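You operate a simulated robot arm through the tools that you are given. There is no shell and no other tool.

You run a simulated robot arm. Do the job below in one go: nothing can be reset, and whatever is moved stays where it is left.

Task
Top up the label cards. At the end: the pink wiping pad is in the rings drawer; there are two label cards on the drip mat, made up from those on the cooling bench; whatever was shut is shut again. Leave all else as you found it, and nothing knocked over (what rides in a drawer may roll over).

The check looks at the end state, three seconds after you hand in, the way a careful person would. Anything else that was tipped, shoved, dropped, spilled or broken makes it a failure.

Robot
A 7-joint arm with a two-finger parallel gripper, fixed in place. Base frame: the origin is on the floor under the middle of its stand, x ahead of it, y to its left, z up; the work surface is at about z = 900. Lengths are in mm, angles in degrees, forces in N, time in s.
It reaches about 1372 mm from its shoulder. Its first joint turns from -149.0 to 149.0 degrees. Payload 3.43 kg.
Tool frame: the origin (TCP) lies between the finger pads and is the grasp point; the fingertips stand 30 mm ahead of it; z points along the fingers, y is the line along which they close. The gripper opens to 94 mm. The fingers are 28 mm wide and 10 mm thick; the gripper's body (50 by 96 mm) begins 55 mm behind the TCP.
Orientation is that of the tool frame in the base frame, as [roll, pitch, yaw] about the fixed x, y, z axes, in that order (R = Rz(yaw) Ry(pitch) Rx(roll)). With the fingers straight down and closing along the base's y, the tool's x points along the base's -x, its y along +y and its z along -z.

Tools
- The arm moves only by the tool drive_tool. Its argument "commands" is a list of rows, each a list of 3 entries, a list of its own where there are three numbers: the opening, from 0 (shut) to 1 (fully open), then the shift along the tool's x, y, z in mm, then the turn, a rotation vector about the tool's x, y, z in degrees. In form: [[gripper, [dx, dy, dz], [ax, ay, az]], ...]. A call has 1 to 20 rows; each row shifts and turns the commanded pose from where the row before left it, along the tool's axes as they then stand. A row lasts 0.2 s, in which the tool goes at most 50 mm and 8.6 degrees; a call with a longer step from one row to the next is refused whole, and so is a gripper value outside its range. A pose out of reach is approached as far as the arm can. The call stops where the force on the tool passes 40 N (or 10 N more than at its start, if that is more) or the arm is blocked; 0.2 s more then pass. Each finger travels about 45 mm/s and halts on what it meets, pressing with about 37 N; the grip force reading is that of the motor and also rises with nothing between the fingers. The clock runs only during rows and for 0.2 s after the last one: add rows that do not move to give the fingers time. It gives the time, the measured TCP pose, the force on the tool (base axes), the opening and the grip force at its end, in the units of the frame above (readings bear some noise), with the torque about the TCP (base axes, N m) and any sound that the robot's microphone picked up, and new pictures: "views" is both (left out), scene, wrist or none.
- Cameras (640 x 400 px; columns grow to the right, rows downward): "scene" is fixed at [221.8, 651.3, 1614.9]; the picture's right is [-0.99, -0.14, 0.00], its down [-0.07, 0.48, -0.88] and it looks along [0.12, -0.87, -0.48] (base axes); focal length 318 px, centre (320, 200). "wrist" rides on the gripper at [76, 14, -102] in the tool frame; the picture's right is [-0.18, 0.98, 0.00], its down [-0.75, -0.14, -0.64] and it looks along [-0.63, -0.12, 0.77] (tool axes); focal length 243 px, centre (320, 200). There is no depth. A picture from a camera that has moved, and an enlarged one, comes with that camera's place and axes in the base frame and with its lens.
- enlarge(camera, box): a new picture of the part [left, top, right, bottom] of that camera's present view, enlarged. No time passes.
- hand_in(): hands the job in; it is judged then, once.

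Places have to be worked out from the pictures, the camera data and where the tool is seen. Open the gripper and draw the arm clear of the work before you hand the job in, unless the task says otherwise.

The tools are called after "Request:" as a command line: name --argument value ..., lists and objects as JSON in quotes. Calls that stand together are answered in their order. drive_tool: Moves the arm, as the interface text tells. Its arguments: {"type":"object","properties":{"commands":{"type":"array","items":{"type":"array"}},"views":{"type":"string","enum":["both","scene","wrist","none"]}},"required":["commands"]} The other tools are called the same way: enlarge (camera, box) takes an enlarged picture of a part of a camera's view; hand_in () hands the job in.

At the start:

```text
time_s: 0.0
tcp_pos: [475.5, -865.4, 1134.9]
orientation: [-180.0, 0.0, -180.0]
force: [-0.7, -0.6, 0.3]
ft_torque: [0.01, -0.04, 0.01]
grip_width: 94.1
grip_force: 0.1
```

scene: 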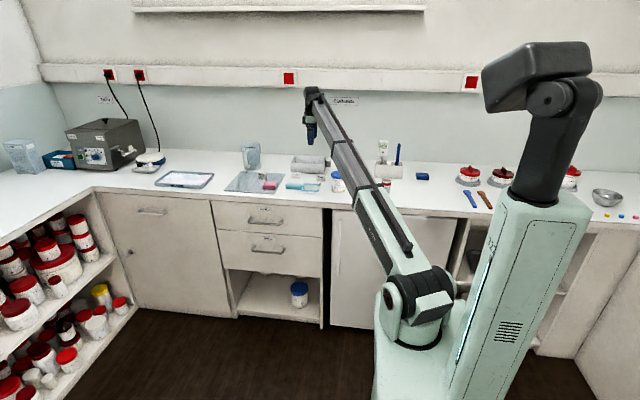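
wrist: 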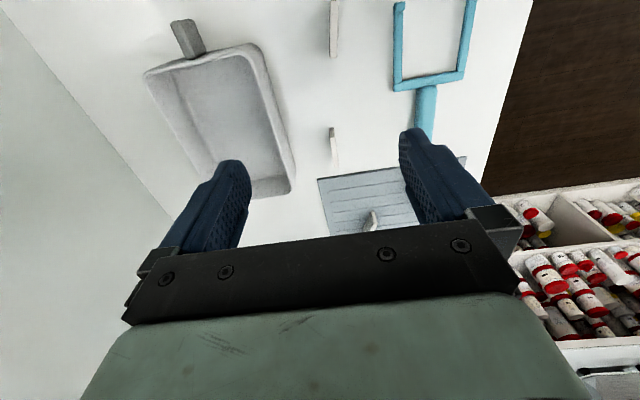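

The first pictures show a bench with drawers and many items. I look closer at several parts of the scene to identify the drip mat, cooling bench, the pink pad and the drawers.

Request:
enlarge --camera "scene" --box '[200, 130, 360, 230]'

Request:
enlarge --camera "scene" --box '[340, 120, 500, 220]'

Request:
enlarge --camera "scene" --box '[40, 110, 240, 235]'

Request:
enlarge --camera "scene" --box '[440, 130, 640, 255]'

Request:
enlarge --camera "scene" --box '[200, 180, 360, 330]'

Request:
enlarge --camera "wrist" --box '[130, 0, 530, 250]'

```text
4.00 times, centred on (280, 180) of scene
camera zoom: at [221.8, 651.3, 1614.9], right [-0.99, -0.14, 0.0], down [-0.07, 0.48, -0.88], along [0.12, -0.87, -0.48], focal length 1270 px, centre (480, 280)
```

zoom: 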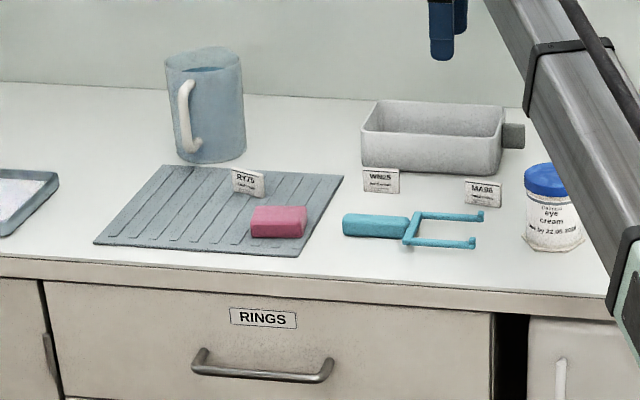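

```text
4.00 times, centred on (420, 170) of scene
camera zoom: at [221.8, 651.3, 1614.9], right [-0.99, -0.14, 0.0], down [-0.07, 0.48, -0.88], along [0.12, -0.87, -0.48], focal length 1270 px, centre (-80, 320)
```

zoom: 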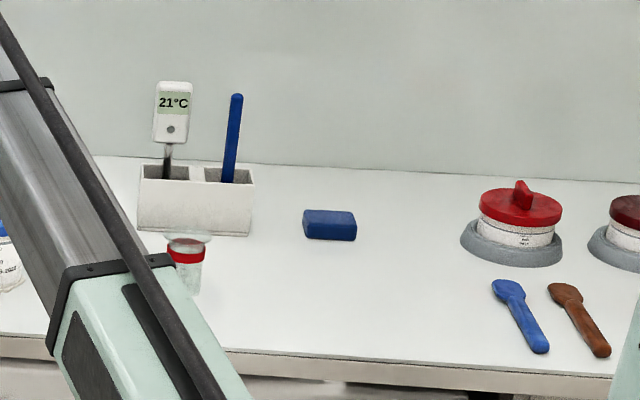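

```text
3.20 times, centred on (140, 172) of scene
camera zoom: at [221.8, 651.3, 1614.9], right [-0.99, -0.14, 0.0], down [-0.07, 0.48, -0.88], along [0.12, -0.87, -0.48], focal length 1016 px, centre (896, 288)
```

zoom: 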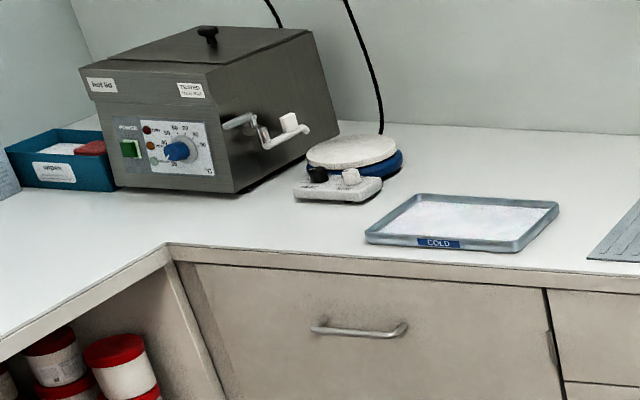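

```text
3.20 times, centred on (540, 192) of scene
camera zoom: at [221.8, 651.3, 1614.9], right [-0.99, -0.14, 0.0], down [-0.07, 0.48, -0.88], along [0.12, -0.87, -0.48], focal length 1016 px, centre (-384, 224)
```

zoom: 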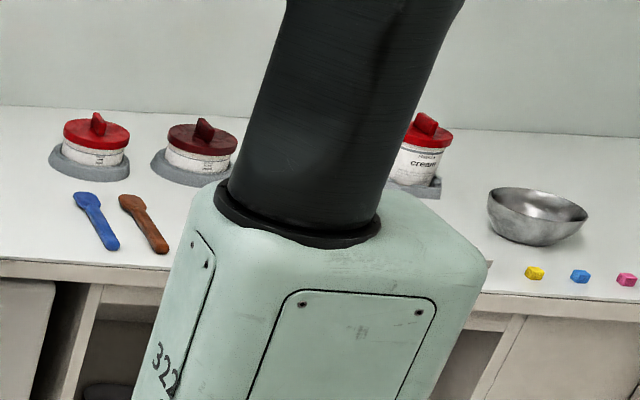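

```text
2.67 times, centred on (280, 255) of scene
camera zoom: at [221.8, 651.3, 1614.9], right [-0.99, -0.14, 0.0], down [-0.07, 0.48, -0.88], along [0.12, -0.87, -0.48], focal length 847 px, centre (427, 53)
```

zoom: 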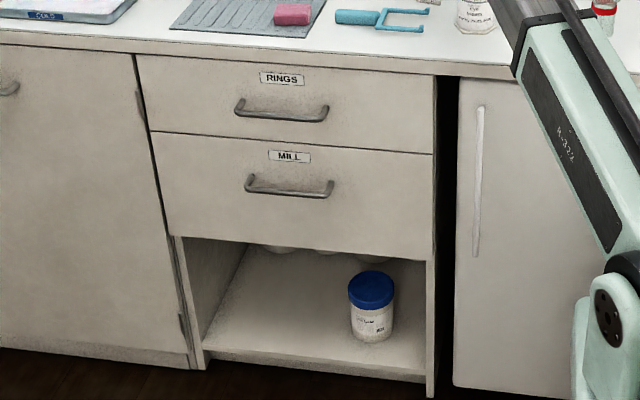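

```text
1.60 times, centred on (330, 125) of wrist
camera zoom: at [400.7, -851.4, 1237.9], right [0.18, 0.98, 0.0], down [0.75, -0.14, 0.64], along [0.63, -0.12, -0.77], focal length 388 px, centre (304, 320)
```

zoom: 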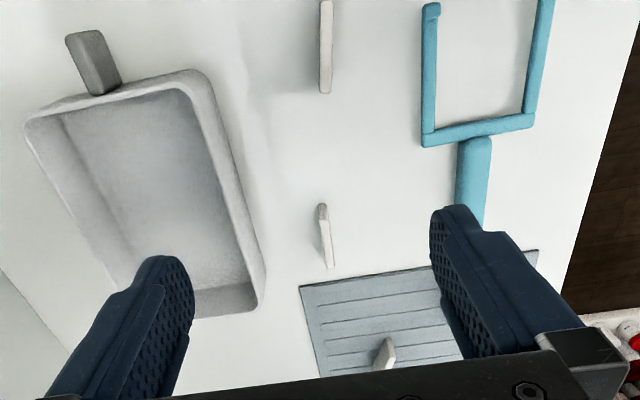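

The mat with the ribs seems to be the drip mat, with one card on it and the pink pad. I need to read the wall labels and the cards.

Request:
enlarge --camera "scene" --box '[320, 85, 370, 116]'

Request:
enlarge --camera "scene" --box '[85, 85, 135, 116]'

Request:
enlarge --camera "scene" --box '[250, 165, 330, 215]'

Request:
enlarge --camera "scene" --box '[0, 60, 640, 130]'

Request:
enlarge --camera "scene" --box '[210, 195, 340, 276]'

Request:
enlarge --camera "scene" --box '[0, 130, 100, 190]'

```text
12.80 times, centred on (345, 100) of scene
camera zoom: at [221.8, 651.3, 1614.9], right [-0.99, -0.14, 0.0], down [-0.07, 0.48, -0.88], along [0.12, -0.87, -0.48], focal length 4066 px, centre (0, 1474)
```

zoom: 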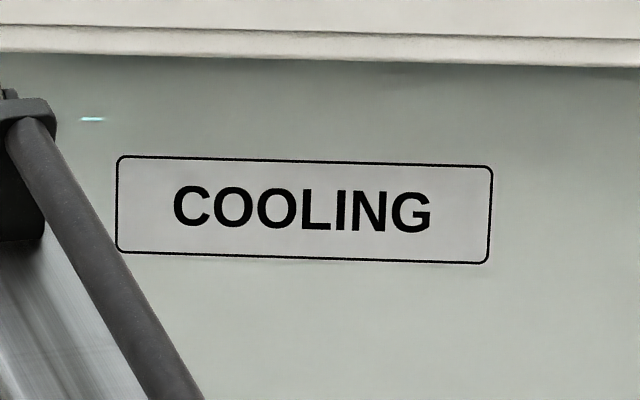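

```text
12.80 times, centred on (110, 100) of scene
camera zoom: at [221.8, 651.3, 1614.9], right [-0.99, -0.14, 0.0], down [-0.07, 0.48, -0.88], along [0.12, -0.87, -0.48], focal length 4066 px, centre (3008, 1474)
```

zoom: 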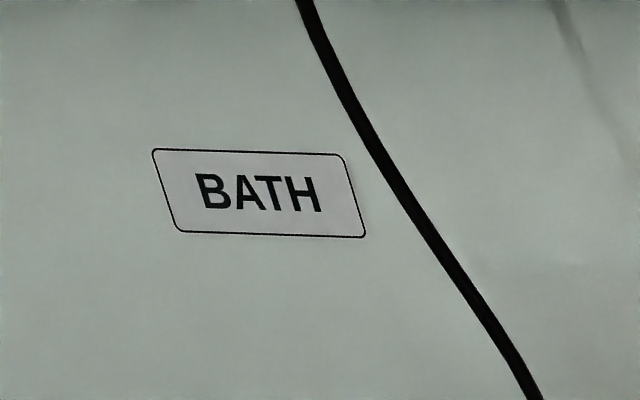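

```text
8.00 times, centred on (290, 190) of scene
camera zoom: at [221.8, 651.3, 1614.9], right [-0.99, -0.14, 0.0], down [-0.07, 0.48, -0.88], along [0.12, -0.87, -0.48], focal length 2541 px, centre (560, 280)
```

zoom: 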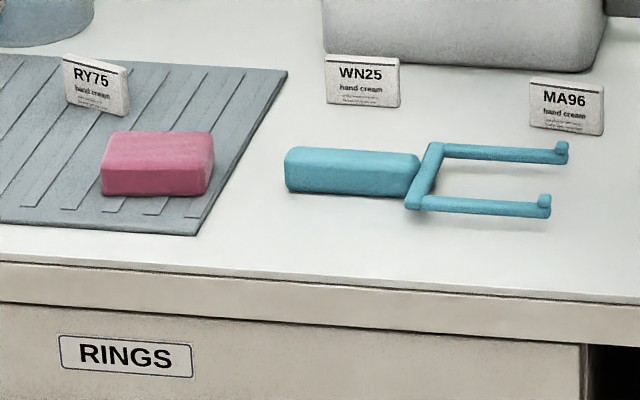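

```text
1.00 times, centred on (320, 95) of scene (not enlarged: the box is as wide or as high as the picture)
camera zoom: at [221.8, 651.3, 1614.9], right [-0.99, -0.14, 0.0], down [-0.07, 0.48, -0.88], along [0.12, -0.87, -0.48], focal length 318 px, centre (320, 305)
```

zoom: 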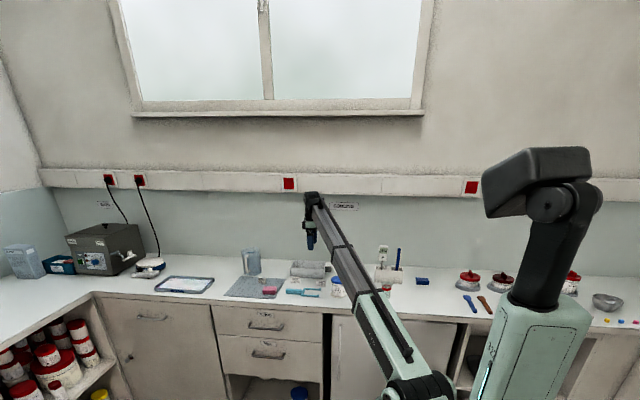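

```text
4.92 times, centred on (275, 236) of scene
camera zoom: at [221.8, 651.3, 1614.9], right [-0.99, -0.14, 0.0], down [-0.07, 0.48, -0.88], along [0.12, -0.87, -0.48], focal length 1564 px, centre (542, 25)
```

zoom: 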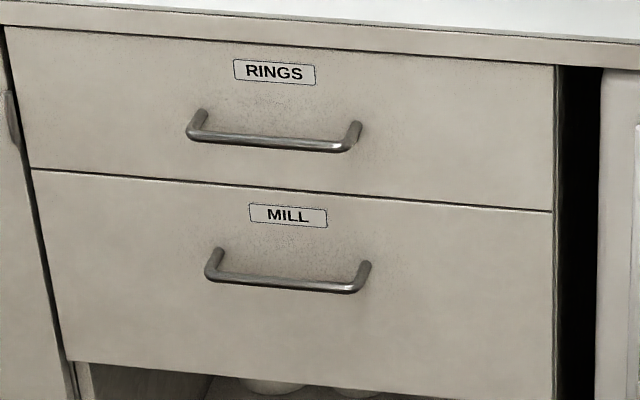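

```text
6.40 times, centred on (50, 160) of scene
camera zoom: at [221.8, 651.3, 1614.9], right [-0.99, -0.14, 0.0], down [-0.07, 0.48, -0.88], along [0.12, -0.87, -0.48], focal length 2033 px, centre (2048, 456)
```

zoom: 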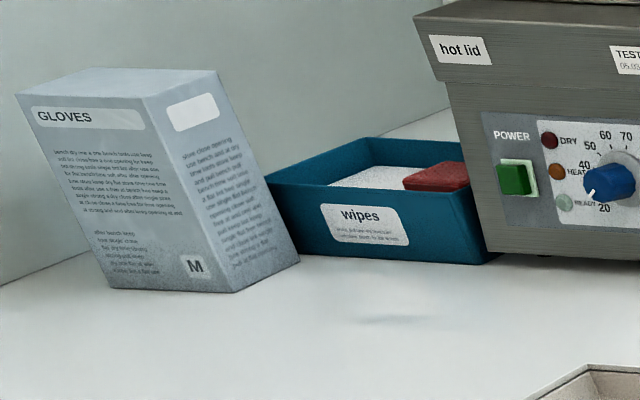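

The cooling bench holds cards WN25 and MA96, and the drip mat holds one (RY75), so one card has to be brought over. Let me see the arm structure and the region behind the arm.

Request:
enlarge --camera "scene" --box '[300, 20, 640, 400]'

Request:
enlarge --camera "wrist" --box '[300, 0, 460, 100]'

Request:
enlarge --camera "wrist" --box '[300, 100, 480, 240]'

```text
1.05 times, centred on (470, 210) of scene (not enlarged: the box is as wide or as high as the picture)
camera zoom: at [221.8, 651.3, 1614.9], right [-0.99, -0.14, 0.0], down [-0.07, 0.48, -0.88], along [0.12, -0.87, -0.48], focal length 334 px, centre (162, 190)
```

zoom: 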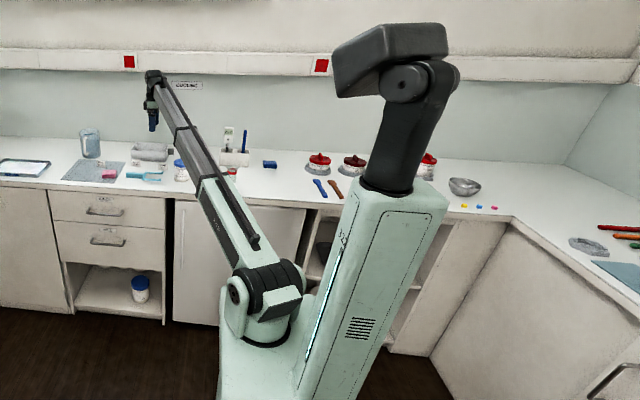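

```text
4.00 times, centred on (380, 50) of wrist
camera zoom: at [400.7, -851.4, 1237.9], right [0.18, 0.98, 0.0], down [0.75, -0.14, 0.64], along [0.63, -0.12, -0.77], focal length 970 px, centre (80, 800)
```

zoom: 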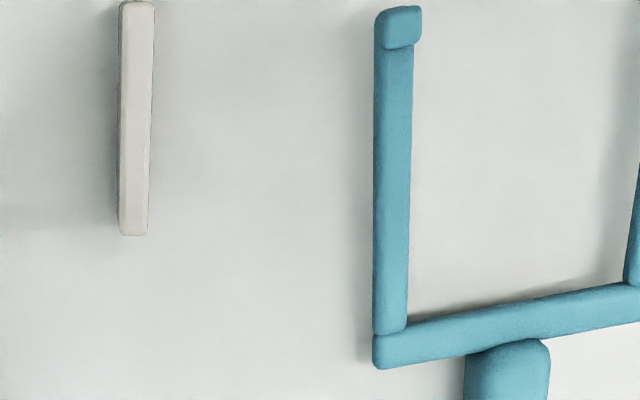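

```text
2.86 times, centred on (390, 170) of wrist
camera zoom: at [400.7, -851.4, 1237.9], right [0.18, 0.98, 0.0], down [0.75, -0.14, 0.64], along [0.63, -0.12, -0.77], focal length 693 px, centre (120, 286)
```

zoom: 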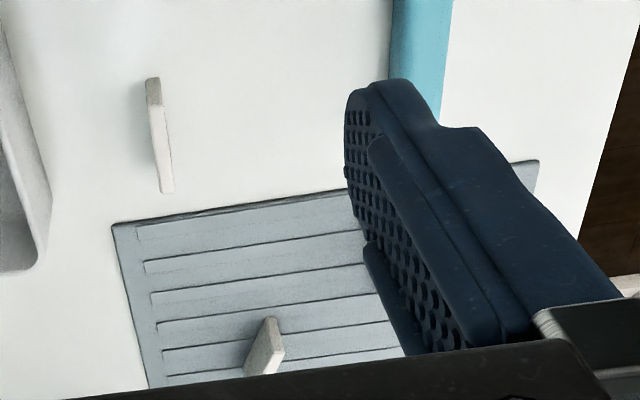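

WN25 stands near (566,-854) and MA96 near (427,-832); RY75 is on the mat near (735,-813), the pad near (663,-718), and the RINGS handle bar near x 581–741, y -575, z 780. First I move to a viewing place in front of the drawer.

Request:
drive_tool --commands '[[1, [-8.5, 31.4, 10], [0, 0, 0]], [1, [-8.5, 31.4, 10], [0, 0, 0]], [1, [-8.5, 31.4, 10], [0, 0, 0]], [1, [-8.5, 31.4, 10], [0, 0, 0]], [1, [-8.5, 31.4, 10], [0, 0, 0]], [1, [-8.5, 31.4, 10], [0, 0, 0]], [1, [-8.5, 31.4, 10], [0, 0, 0]], [1, [-8.5, 31.4, 10], [0, 0, 0]], [1, [-8.5, 31.4, 10], [0, 0, 0]], [1, [-8.5, 31.4, 10], [0, 0, 0]], [1, [0, 0, 0], [0, 0, 0]]]'

```text
time_s: 2.4
tcp_pos: [560.2, -553.0, 1034.7]
orientation: [179.9, 0.0, -180.0]
force: [0.0, 0.2, 0.4]
ft_torque: [0.02, 0.05, 0.03]
grip_width: 94.2
grip_force: 0.1
camera wrist: at [485.6, -538.9, 1137.8], right [0.18, 0.98, 0.0], down [0.75, -0.14, 0.64], along [0.63, -0.12, -0.77], focal length 243 px, centre (320, 200)
```

scene: 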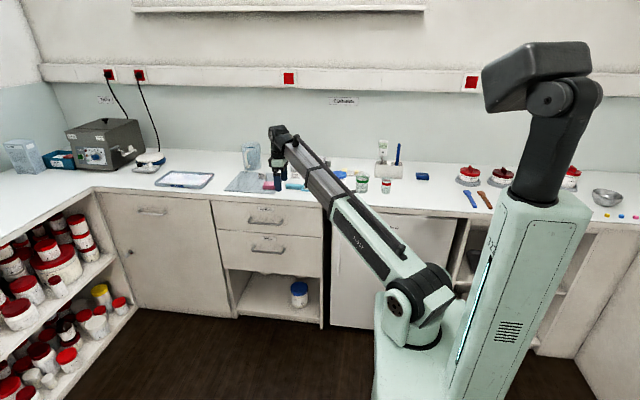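
wrist: 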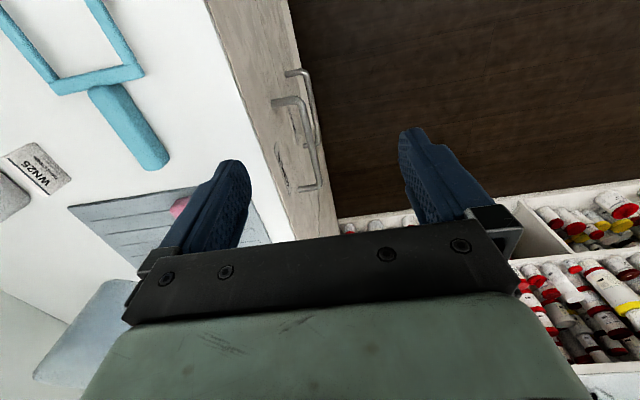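

The arm is in front of the drawer; I enlarge the wrist picture on the handles to measure them.

Request:
enlarge --camera "wrist" --box '[220, 40, 380, 220]'

Request:
enlarge --camera "scene" --box '[220, 150, 340, 225]'

```text
2.22 times, centred on (300, 130) of wrist
camera zoom: at [485.6, -538.9, 1137.8], right [0.18, 0.98, 0.0], down [0.75, -0.14, 0.64], along [0.63, -0.12, -0.77], focal length 539 px, centre (364, 356)
```

zoom: 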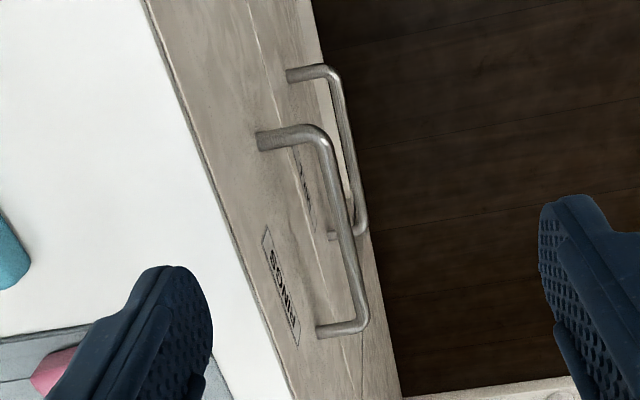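

```text
5.33 times, centred on (280, 188) of scene
camera zoom: at [221.8, 651.3, 1614.9], right [-0.99, -0.14, 0.0], down [-0.07, 0.48, -0.88], along [0.12, -0.87, -0.48], focal length 1694 px, centre (533, 267)
```

zoom: 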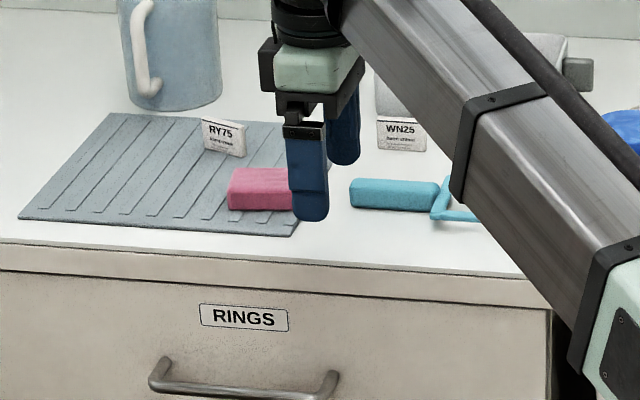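

The bar appears at about y -588, z 777, x 588–748 and the counter edge at y about -625. I go above the handle's middle and part-way down, fully open, so that the rear finger can hook behind the bar.

Request:
drive_tool --commands '[[1, [-26.7, 0, 0], [0, 0, 0]], [1, [-26.7, 0, 0], [0, 0, 0]], [1, [-26.7, 0, 0], [0, 0, 0]], [1, [-26.7, 0, 0], [0, 0, 0]], [1, [0, 0, 30], [0, 0, 0]], [1, [0, 0, 30], [0, 0, 0]], [1, [0, 0, 30], [0, 0, 0]], [1, [0, 0, 30], [0, 0, 0]], [1, [0, 0, 30], [0, 0, 0]], [1, [0, 0, 30], [0, 0, 0]], [1, [0, 0, 0], [0, 0, 0]]]'

```text
time_s: 4.8
tcp_pos: [668.1, -552.8, 856.0]
orientation: [179.9, 0.0, 180.0]
force: [0.1, 1.0, 0.5]
ft_torque: [-0.03, -0.02, 0.01]
grip_width: 94.0
grip_force: 0.0
camera wrist: at [592.9, -538.8, 958.4], right [0.18, 0.98, 0.0], down [0.75, -0.14, 0.64], along [0.63, -0.12, -0.77], focal length 243 px, centre (320, 200)
```

scene: 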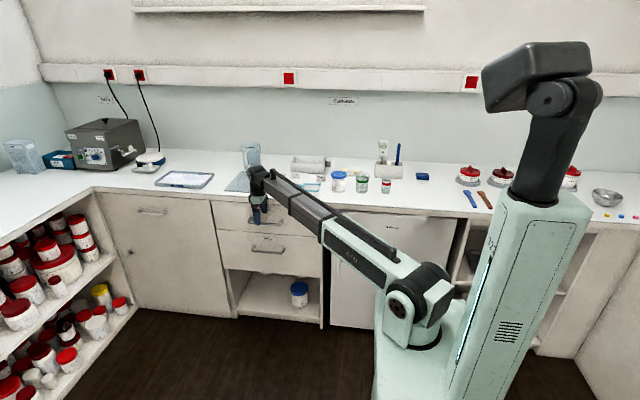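
wrist: 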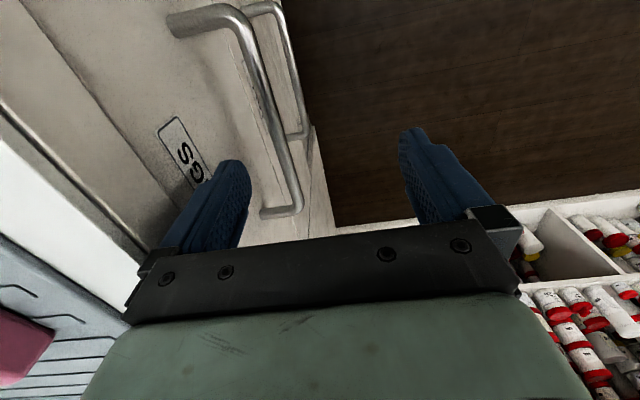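

The stereo check agrees: bar at y ≈ -588, z ≈ 776, face at y ≈ -628. I shift 4 mm toward the face and go down so the rear finger sits between bar and face.

Request:
drive_tool --commands '[[1, [0, -4, 0], [0, 0, 0]], [1, [0, 0, 15], [0, 0, 0]], [1, [0, 0, 15], [0, 0, 0]], [1, [0, 0, 15], [0, 0, 0]], [1, [0, 0, 15], [0, 0, 0]], [1, [0, 0, 15], [0, 0, 0]], [1, [0, 0, 0], [0, 0, 0]]]'

```text
time_s: 6.4
tcp_pos: [667.4, -554.1, 779.9]
orientation: [180.0, -0.1, -180.0]
force: [-0.6, 0.7, 0.2]
ft_torque: [0.0, 0.0, 0.03]
grip_width: 94.3
grip_force: 0.0
camera wrist: at [592.6, -540.7, 882.5], right [0.18, 0.98, 0.0], down [0.75, -0.14, 0.64], along [0.63, -0.12, -0.77], focal length 243 px, centre (320, 200)
```

scene: 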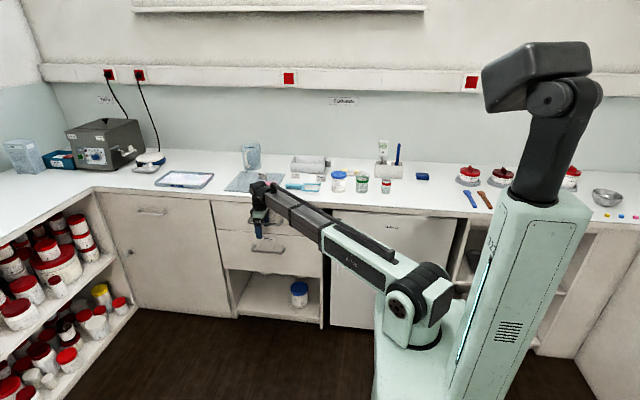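
wrist: 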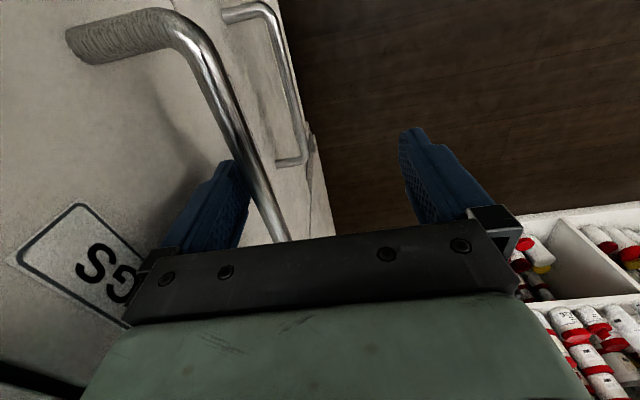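

The rear finger is behind the bar with no contact force. I pull gently in +y and watch the force.

Request:
drive_tool --commands '[[1, [0, 6, 0], [0, 0, 0]], [1, [0, 8, 0], [0, 0, 0]], [1, [0, 10, 0], [0, 0, 0]], [1, [0, 12, 0], [0, 0, 0]], [1, [0, 14, 0], [0, 0, 0]], [1, [0, 0, 0], [0, 0, 0]]]'

```text
time_s: 7.8
tcp_pos: [668.9, -504.4, 778.8]
orientation: [179.9, 0.1, 180.0]
force: [-0.6, -0.2, 0.2]
ft_torque: [0.0, 0.05, 0.01]
grip_width: 94.1
grip_force: 0.0
camera wrist: at [593.0, -490.9, 882.6], right [0.18, 0.98, 0.0], down [0.75, -0.14, 0.64], along [0.63, -0.12, -0.77], focal length 243 px, centre (320, 200)
```

scene: 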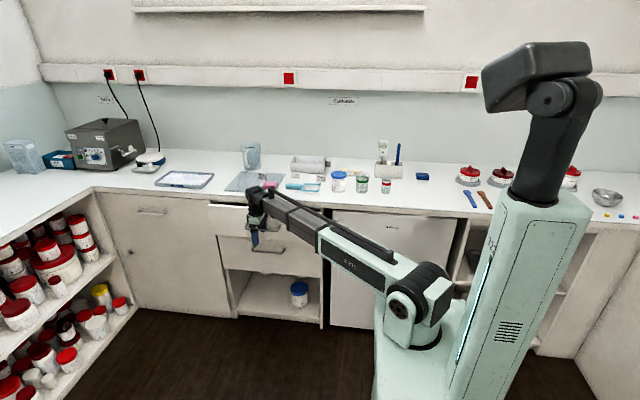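
wrist: 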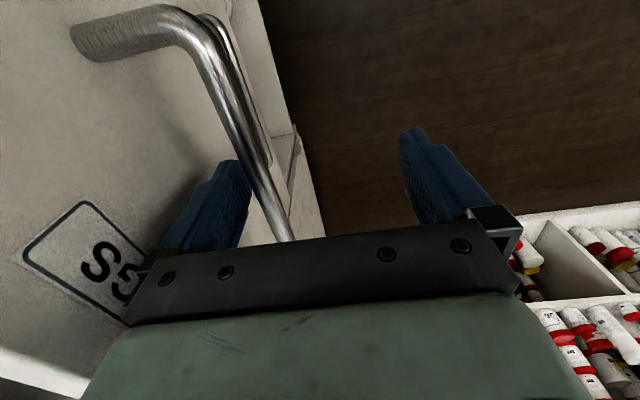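

The drawer has begun to slide out easily. I pull it further by about 180 mm.

Request:
drive_tool --commands '[[1, [0, 12, 0], [0, 0, 0]], [1, [0, 15, 0], [0, 0, 0]], [1, [0, 15, 0], [0, 0, 0]], [1, [0, 15, 0], [0, 0, 0]], [1, [0, 15, 0], [0, 0, 0]], [1, [0, 15, 0], [0, 0, 0]], [1, [0, 15, 0], [0, 0, 0]], [1, [0, 15, 0], [0, 0, 0]], [1, [0, 15, 0], [0, 0, 0]], [1, [0, 15, 0], [0, 0, 0]], [1, [0, 15, 0], [0, 0, 0]], [1, [0, 10, 0], [0, 0, 0]], [1, [0, 5, 0], [0, 0, 0]], [1, [0, 0, 0], [0, 0, 0]]]'

```text
time_s: 10.8
tcp_pos: [667.2, -328.5, 780.9]
orientation: [180.0, 0.0, 180.0]
force: [-0.4, 0.4, 0.1]
ft_torque: [0.02, 0.0, 0.0]
grip_width: 93.8
grip_force: 0.1
camera wrist: at [592.4, -314.3, 883.1], right [0.18, 0.98, 0.0], down [0.75, -0.14, 0.64], along [0.63, -0.12, -0.77], focal length 243 px, centre (320, 200)
```

scene: 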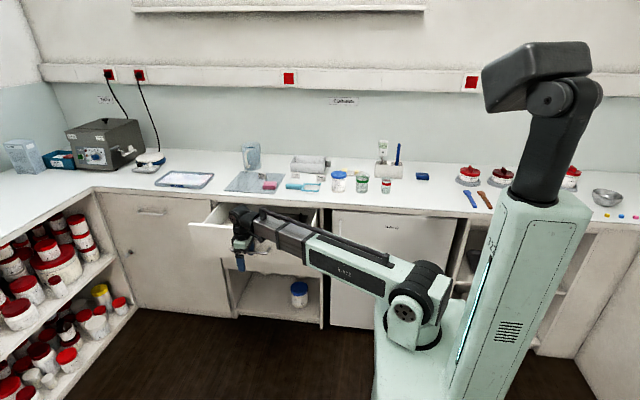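
wrist: 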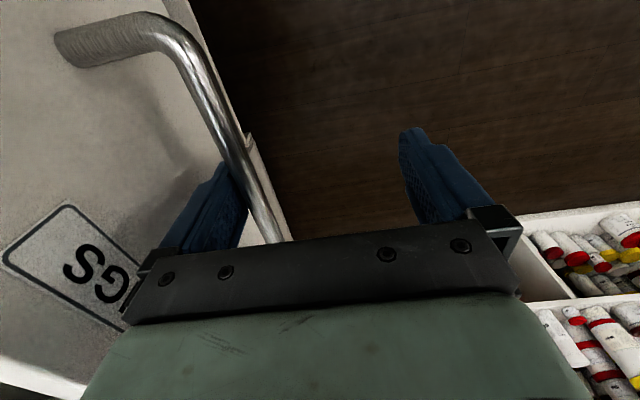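

The drawer is out by about 220 mm. I ease the finger off the bar, rise straight up, then move over the drawer to look inside.

Request:
drive_tool --commands '[[1, [0, -5, 0], [0, 0, 0]], [1, [0, 0, -20], [0, 0, 0]], [1, [0, 0, -30], [0, 0, 0]], [1, [0, 0, -40], [0, 0, 0]], [1, [0, 0, -40], [0, 0, 0]], [1, [0, 0, -40], [0, 0, 0]], [1, [0, 0, -40], [0, 0, 0]], [1, [0, 0, -40], [0, 0, 0]], [1, [20, -35, 0], [0, 0, 0]], [1, [20, -35, 0], [0, 0, 0]], [1, [20, -35, 0], [0, 0, 0]], [1, [20, -35, 0], [0, 0, 0]], [1, [20, -30, 0], [0, 0, 0]], [1, [0, 0, 0], [0, 0, 0]]]'

```text
time_s: 13.8
tcp_pos: [569.4, -504.1, 1029.5]
orientation: [-179.9, 0.1, -180.0]
force: [0.7, -0.3, -1.1]
ft_torque: [0.02, 0.04, 0.02]
grip_width: 94.0
grip_force: 0.1
camera wrist: at [493.2, -489.9, 1131.3], right [0.18, 0.98, 0.0], down [0.75, -0.14, 0.64], along [0.63, -0.12, -0.77], focal length 243 px, centre (320, 200)
```

scene: 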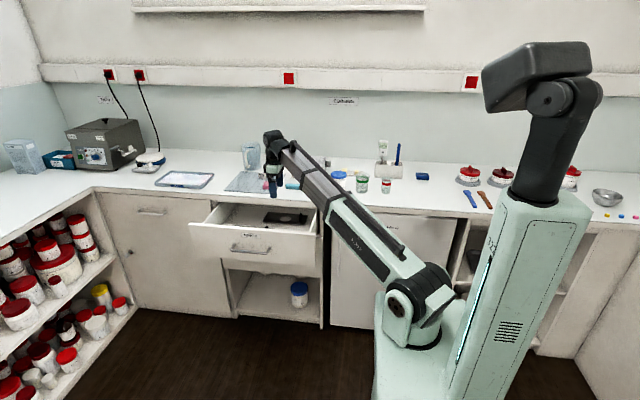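
wrist: 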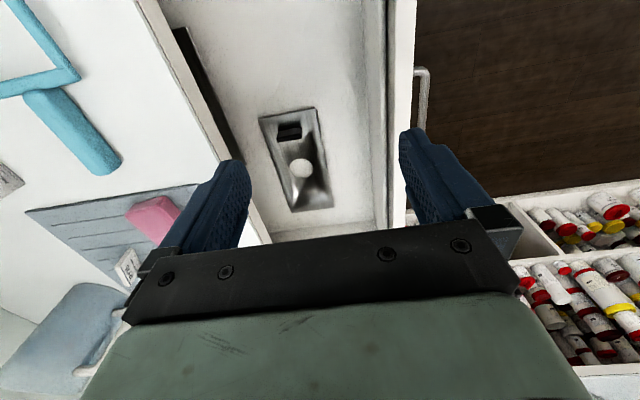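

Request:
enlarge --camera "scene" --box '[180, 160, 340, 270]'

Request:
enlarge --camera "wrist" --box '[120, 0, 440, 240]'

```text
3.64 times, centred on (260, 215) of scene
camera zoom: at [221.8, 651.3, 1614.9], right [-0.99, -0.14, 0.0], down [-0.07, 0.48, -0.88], along [0.12, -0.87, -0.48], focal length 1155 px, centre (538, 146)
```

zoom: 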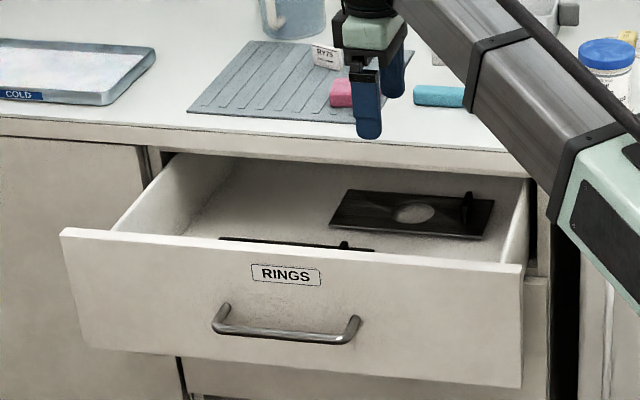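

```text
1.67 times, centred on (280, 120) of wrist
camera zoom: at [493.2, -489.9, 1131.3], right [0.18, 0.98, 0.0], down [0.75, -0.14, 0.64], along [0.63, -0.12, -0.77], focal length 404 px, centre (387, 333)
```

zoom: 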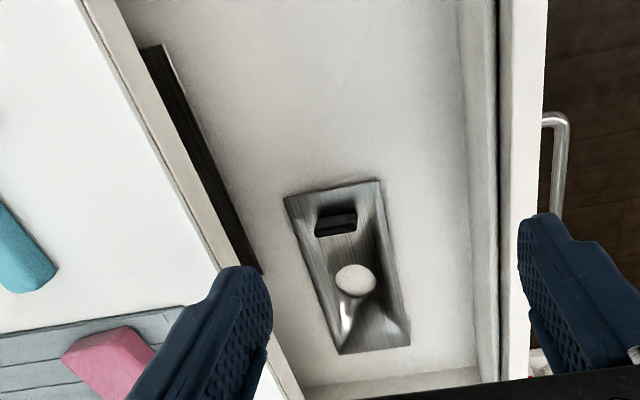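

The drawer holds two black ring plates; the spot around x 540, y -540 in the open drawer is free. Now I move over toward the pad to measure it with the wrist camera.

Request:
drive_tool --commands '[[1, [0, -36, 0], [0, 0, 0]], [1, [0, -36, 0], [0, 0, 0]], [1, [0, -36, 0], [0, 0, 0]], [1, [0, -36, 0], [0, 0, 0]], [1, [0, -36, 0], [0, 0, 0]], [1, [0, -34, 0], [0, 0, 0]], [1, [0, 0, 0], [0, 0, 0]]]' --views "wrist"

Request:
enlarge --camera "wrist" --box '[160, 50, 480, 250]'

```text
time_s: 15.4
tcp_pos: [567.6, -717.2, 1031.9]
orientation: [180.0, 0.0, 180.0]
force: [0.8, -0.4, 0.2]
ft_torque: [-0.01, 0.01, -0.01]
grip_width: 94.0
grip_force: 0.0
camera wrist: at [492.3, -703.3, 1133.0], right [0.18, 0.98, 0.0], down [0.75, -0.14, 0.64], along [0.63, -0.12, -0.77], focal length 243 px, centre (320, 200)
```

wrist: 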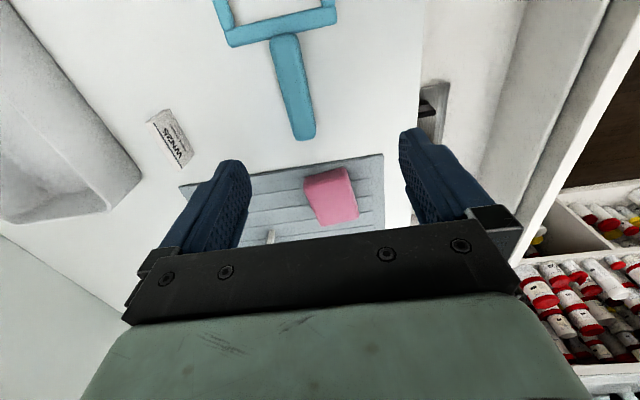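

```text
2.00 times, centred on (320, 150) of wrist
camera zoom: at [492.3, -703.3, 1133.0], right [0.18, 0.98, 0.0], down [0.75, -0.14, 0.64], along [0.63, -0.12, -0.77], focal length 485 px, centre (320, 300)
```

zoom: 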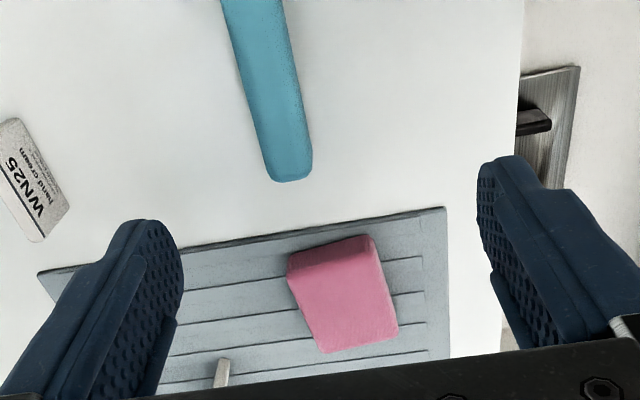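

The pad is measured at centre (672,-720), top z ≈ 925, 62 x 47 mm, turned about 6° counter-clockwise. I move over it, turn the gripper 6.3° and go part-way down.

Request:
drive_tool --commands '[[1, [-35, -1, 0], [0, 0, 0]], [1, [-35, -1, 0], [0, 0, 0]], [1, [-34.4, -0.8, 0], [0, 0, 0]], [1, [0, 0, 0], [0, 0, -6.3]], [1, [0, 0, 20], [0, 0, 0]], [1, [0, 0, 20], [0, 0, 0]], [1, [0, 0, 20], [0, 0, 0]], [1, [0, 0, 0], [0, 0, 0]]]'

Request:
enlarge --camera "scene" --box '[220, 130, 340, 205]'

```text
time_s: 17.2
tcp_pos: [674.0, -721.4, 970.2]
orientation: [-179.9, -0.1, -173.7]
force: [-0.9, -0.4, -0.2]
ft_torque: [0.01, 0.0, 0.0]
grip_width: 94.0
grip_force: 0.0
camera wrist: at [597.0, -715.0, 1071.9], right [0.08, 1.0, 0.0], down [0.76, -0.06, 0.64], along [0.64, -0.05, -0.77], focal length 243 px, centre (320, 200)
```

scene: 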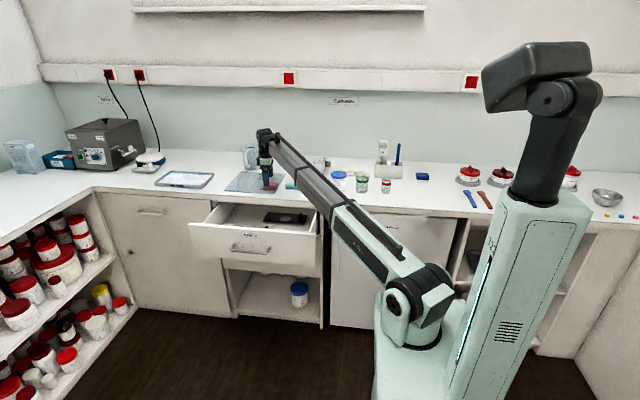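
wrist: 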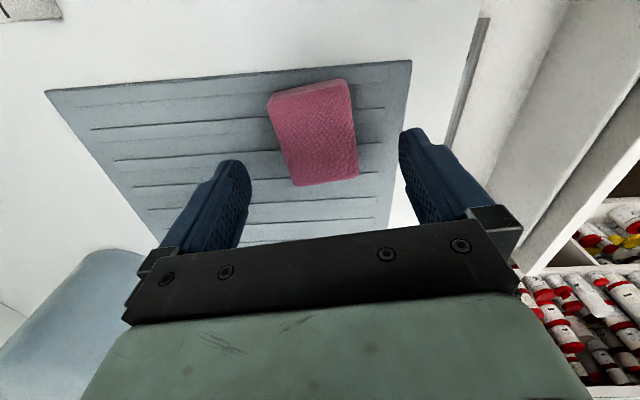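

```text
5.33 times, centred on (280, 168) of scene
camera zoom: at [221.8, 651.3, 1614.9], right [-0.99, -0.14, 0.0], down [-0.07, 0.48, -0.88], along [0.12, -0.87, -0.48], focal length 1694 px, centre (533, 373)
```

zoom: 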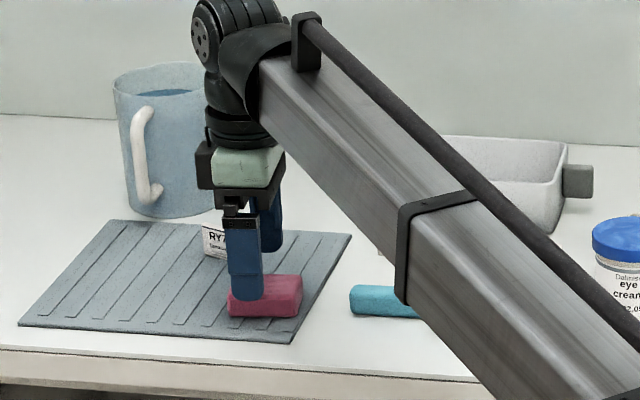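

The gripper is centred on the pad (TCP 674,-721). I go down to z ≈ 938 and close on it.

Request:
drive_tool --commands '[[1, [0, 0, 12], [0, 0, 0]], [1, [0, 0, 12], [0, 0, 0]], [1, [0, 0, 8], [0, 0, 0]], [1, [0, 0, 0], [0, 0, 0]], [0.4, [0, 0, 0], [0, 0, 0]], [0.4, [0, 0, 0], [0, 0, 0]], [0.4, [0, 0, 0], [0, 0, 0]], [0.2, [0, 0, 0], [0, 0, 0]], [0.2, [0, 0, 0], [0, 0, 0]]]'

Request:
enlarge --camera "scene" --box '[220, 140, 340, 215]'

```text
time_s: 19.2
tcp_pos: [675.0, -720.9, 937.8]
orientation: [-180.0, 0.0, -173.7]
force: [0.6, 0.4, -0.9]
ft_torque: [-0.04, 0.0, -0.01]
grip_width: 48.4
grip_force: 36.5
camera wrist: at [596.6, -714.9, 1041.0], right [0.08, 1.0, 0.0], down [0.76, -0.06, 0.64], along [0.64, -0.05, -0.77], focal length 243 px, centre (320, 200)
```

scene: 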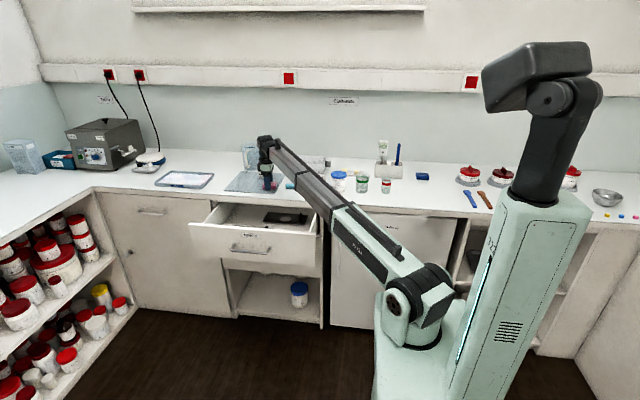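
wrist: 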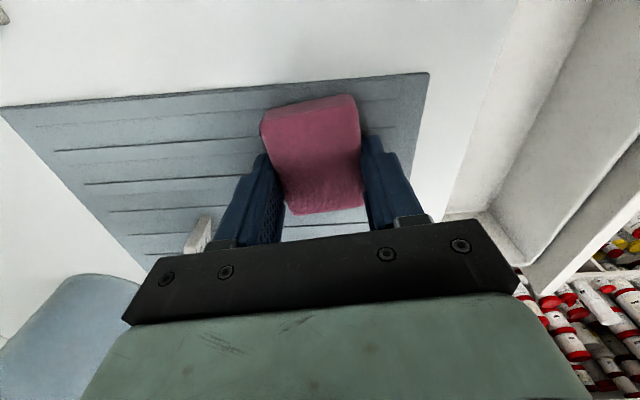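

```text
5.33 times, centred on (280, 178) of scene
camera zoom: at [221.8, 651.3, 1614.9], right [-0.99, -0.14, 0.0], down [-0.07, 0.48, -0.88], along [0.12, -0.87, -0.48], focal length 1694 px, centre (533, 320)
```

zoom: 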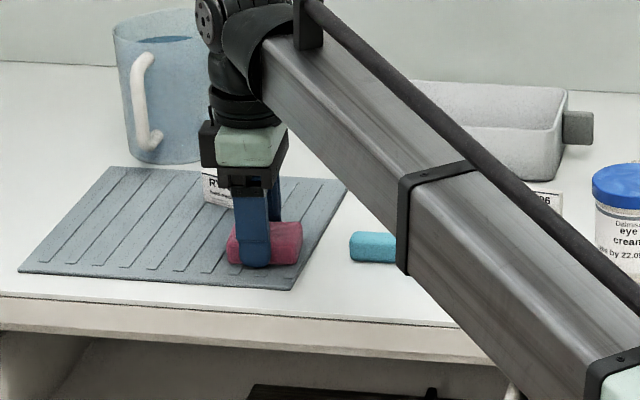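

The pad is gripped (48 mm, 36.5 N). I lift it, square the gripper again and carry it to above the free spot in the drawer.

Request:
drive_tool --commands '[[0.2, [0, 0, -8], [0, 0, 0]], [0.2, [0, 0, -15], [0, 0, 0]], [0.2, [0, 0, -25], [0, 0, 0]], [0.2, [0, 0, -30], [0, 0, 0]], [0.2, [0, 0, -30], [0, 0, 0]], [0.2, [0, 0, 0], [0, 0, 6.3]], [0.2, [15, 21, 0], [0, 0, 0]], [0.2, [20, 28, 0], [0, 0, 0]], [0.2, [20, 28, 0], [0, 0, 0]], [0.2, [20, 28, 0], [0, 0, 0]], [0.2, [20, 28, 0], [0, 0, 0]], [0.2, [20, 28, 0], [0, 0, 0]], [0.2, [20, 28, 0], [0, 0, 0]], [0.2, [0, 0, 0], [0, 0, 0]]]'

```text
time_s: 22.2
tcp_pos: [537.2, -533.0, 1047.2]
orientation: [-180.0, 0.0, -180.0]
force: [-0.1, 0.2, 0.1]
ft_torque: [0.03, -0.01, -0.04]
grip_width: 48.5
grip_force: 37.1
camera wrist: at [461.5, -518.3, 1149.9], right [0.18, 0.98, 0.0], down [0.75, -0.14, 0.64], along [0.63, -0.12, -0.77], focal length 243 px, centre (320, 200)
```

scene: 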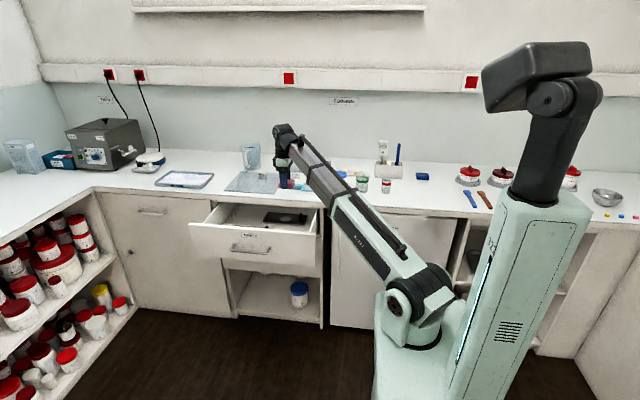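
wrist: 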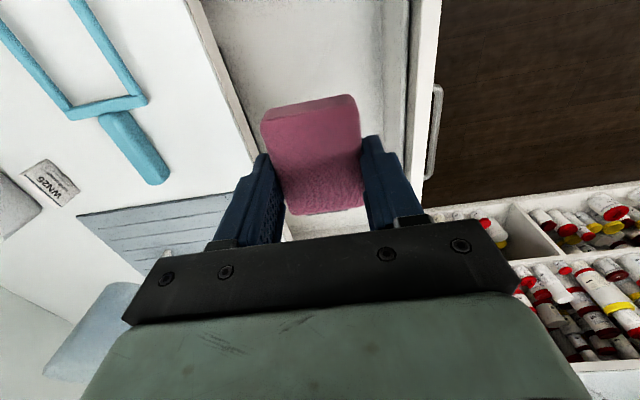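

The pad hangs above the free floor of the drawer, centred between the counter edge and the drawer front. I lower it most of the way.

Request:
drive_tool --commands '[[0.2, [0, 2, 25], [0, 0, 0]], [0.2, [0, 0, 30], [0, 0, 0]], [0.2, [0, 0, 30], [0, 0, 0]], [0.2, [0, 0, 30], [0, 0, 0]], [0.2, [0, 0, 30], [0, 0, 0]], [0.2, [0, 0, 30], [0, 0, 0]], [0.2, [0, 0, 25], [0, 0, 0]], [0.2, [0, 0, 25], [0, 0, 0]], [0.2, [0, 0, 20], [0, 0, 0]], [0.2, [0, 0, 15], [0, 0, 0]], [0.2, [0, 0, 0], [0, 0, 0]]]'

Request:
enlarge --camera "scene" --box '[180, 160, 340, 270]'

```text
time_s: 24.6
tcp_pos: [538.3, -530.3, 786.4]
orientation: [-179.9, 0.0, -179.9]
force: [-0.4, 0.0, -0.9]
ft_torque: [0.01, 0.01, -0.02]
grip_width: 48.4
grip_force: 36.7
camera wrist: at [462.4, -516.5, 889.5], right [0.18, 0.98, 0.0], down [0.75, -0.14, 0.64], along [0.63, -0.12, -0.77], focal length 243 px, centre (320, 200)
```

scene: 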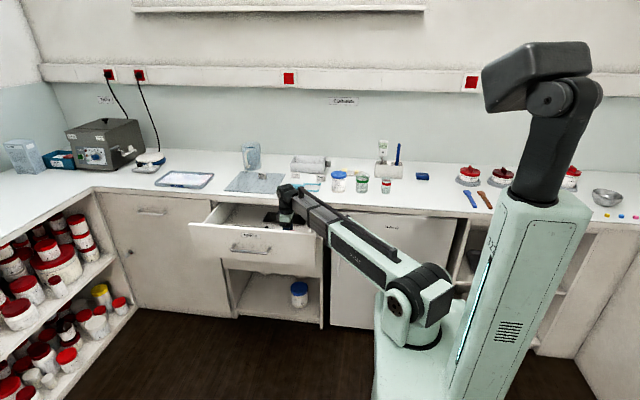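
wrist: 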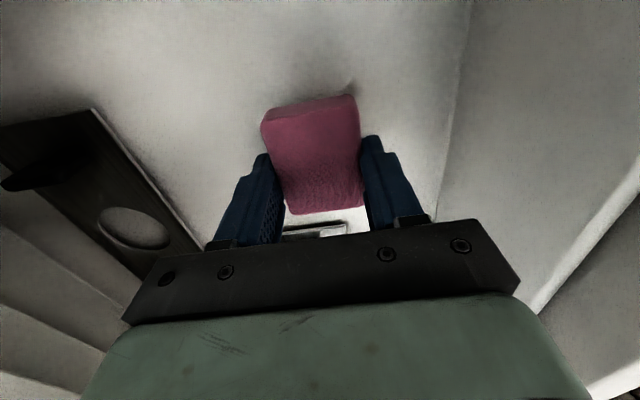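

```text
3.64 times, centred on (260, 215) of scene
camera zoom: at [221.8, 651.3, 1614.9], right [-0.99, -0.14, 0.0], down [-0.07, 0.48, -0.88], along [0.12, -0.87, -0.48], focal length 1155 px, centre (538, 146)
```

zoom: 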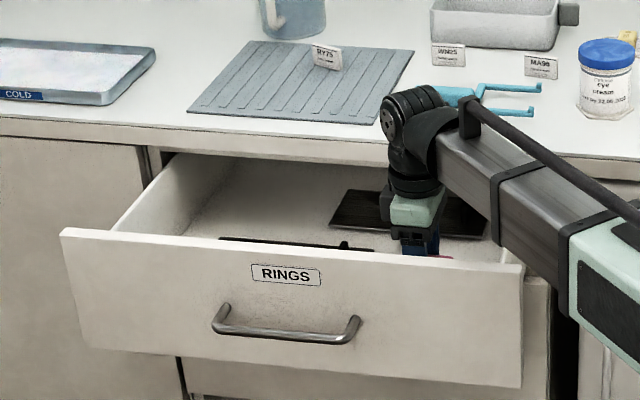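

The pad is about 35–40 mm above the drawer floor. I lower it slowly until it touches.

Request:
drive_tool --commands '[[0.2, [0, 0, 10], [0, 0, 0]], [0.2, [0, 0, 10], [0, 0, 0]], [0.2, [0, 0, 6], [0, 0, 0]], [0.2, [0, 0, 4], [0, 0, 0]], [0.2, [0, 0, 0], [0, 0, 0]]]' --views "wrist"

```text
time_s: 25.8
tcp_pos: [536.6, -529.7, 757.1]
orientation: [-180.0, 0.0, -180.0]
force: [-0.8, 0.7, -0.7]
ft_torque: [0.02, 0.03, 0.03]
grip_width: 48.5
grip_force: 37.0
camera wrist: at [462.1, -515.7, 858.8], right [0.18, 0.98, 0.0], down [0.75, -0.14, 0.64], along [0.63, -0.12, -0.77], focal length 243 px, centre (320, 200)
```

wrist: 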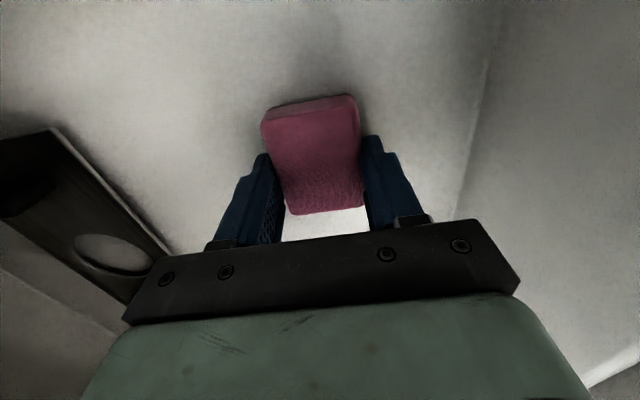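

No contact yet; I go on in 3 mm steps.

Request:
drive_tool --commands '[[0.2, [0, 0, 3], [0, 0, 0]], [0.2, [0, 0, 3], [0, 0, 0]], [0.2, [0, 0, 2], [0, 0, 0]], [0.2, [0, 0, 0], [0, 0, 0]]]' --views "wrist"

```text
time_s: 26.5
tcp_pos: [538.2, -529.3, 754.6]
orientation: [-179.8, 0.0, -180.0]
force: [-2.4, 0.2, 14.1]
ft_torque: [0.03, 0.19, -0.03]
grip_width: 48.3
grip_force: 37.2
stopped in row 3: the force on the tool passed its limit at 45 N (the readings are from after the stop); the commanded pose is now the measured one
camera wrist: at [461.8, -515.9, 855.4], right [0.18, 0.98, 0.0], down [0.75, -0.14, 0.64], along [0.63, -0.12, -0.76], focal length 243 px, centre (320, 200)
```

wrist: 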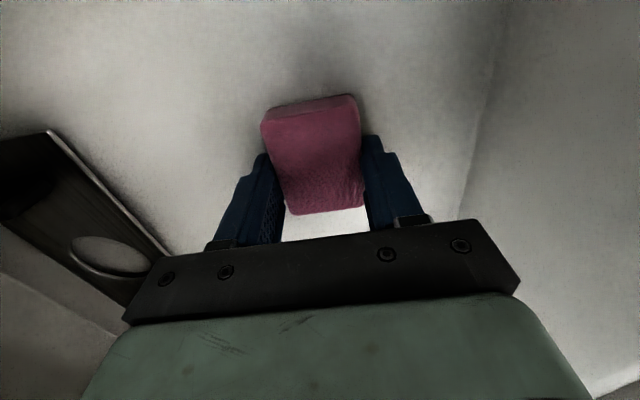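

The pad met the floor (14 N upward, small torque). I ease up by 1 mm, open the gripper, and then rise.

Request:
drive_tool --commands '[[0.2, [0, 0, -1], [0, 0, 0]], [0.6, [0, 0, 0], [0, 0, 0]], [0.8, [0, 0, 0], [0, 0, 0]], [0.8, [0, 0, 0], [0, 0, 0]], [0.8, [0, 0, 0], [0, 0, 0]], [0.8, [0, 0, -10], [0, 0, 0]], [0.8, [0, 0, -20], [0, 0, 0]], [0.8, [0, 0, -30], [0, 0, 0]], [0.8, [0, 0, 0], [0, 0, 0]]]'

```text
time_s: 28.5
tcp_pos: [538.7, -528.4, 813.5]
orientation: [-179.8, 0.1, 179.9]
force: [0.1, 0.1, 0.6]
ft_torque: [0.01, 0.03, -0.01]
grip_width: 75.1
grip_force: 0.0
camera wrist: at [462.3, -515.0, 916.4], right [0.18, 0.98, 0.0], down [0.75, -0.14, 0.64], along [0.63, -0.12, -0.77], focal length 243 px, centre (320, 200)
```

scene: 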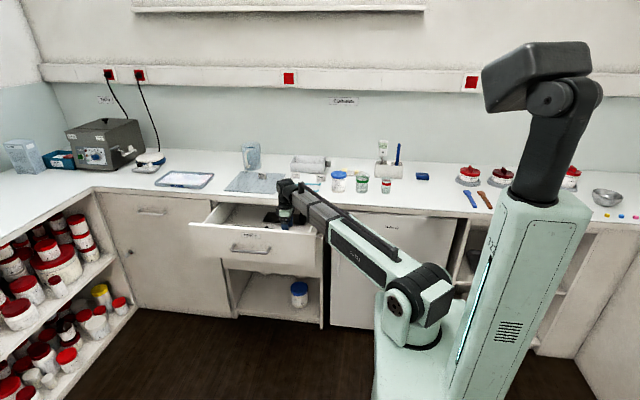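
wrist: 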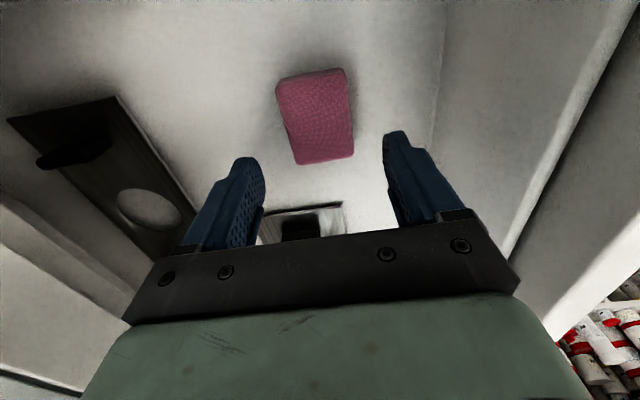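

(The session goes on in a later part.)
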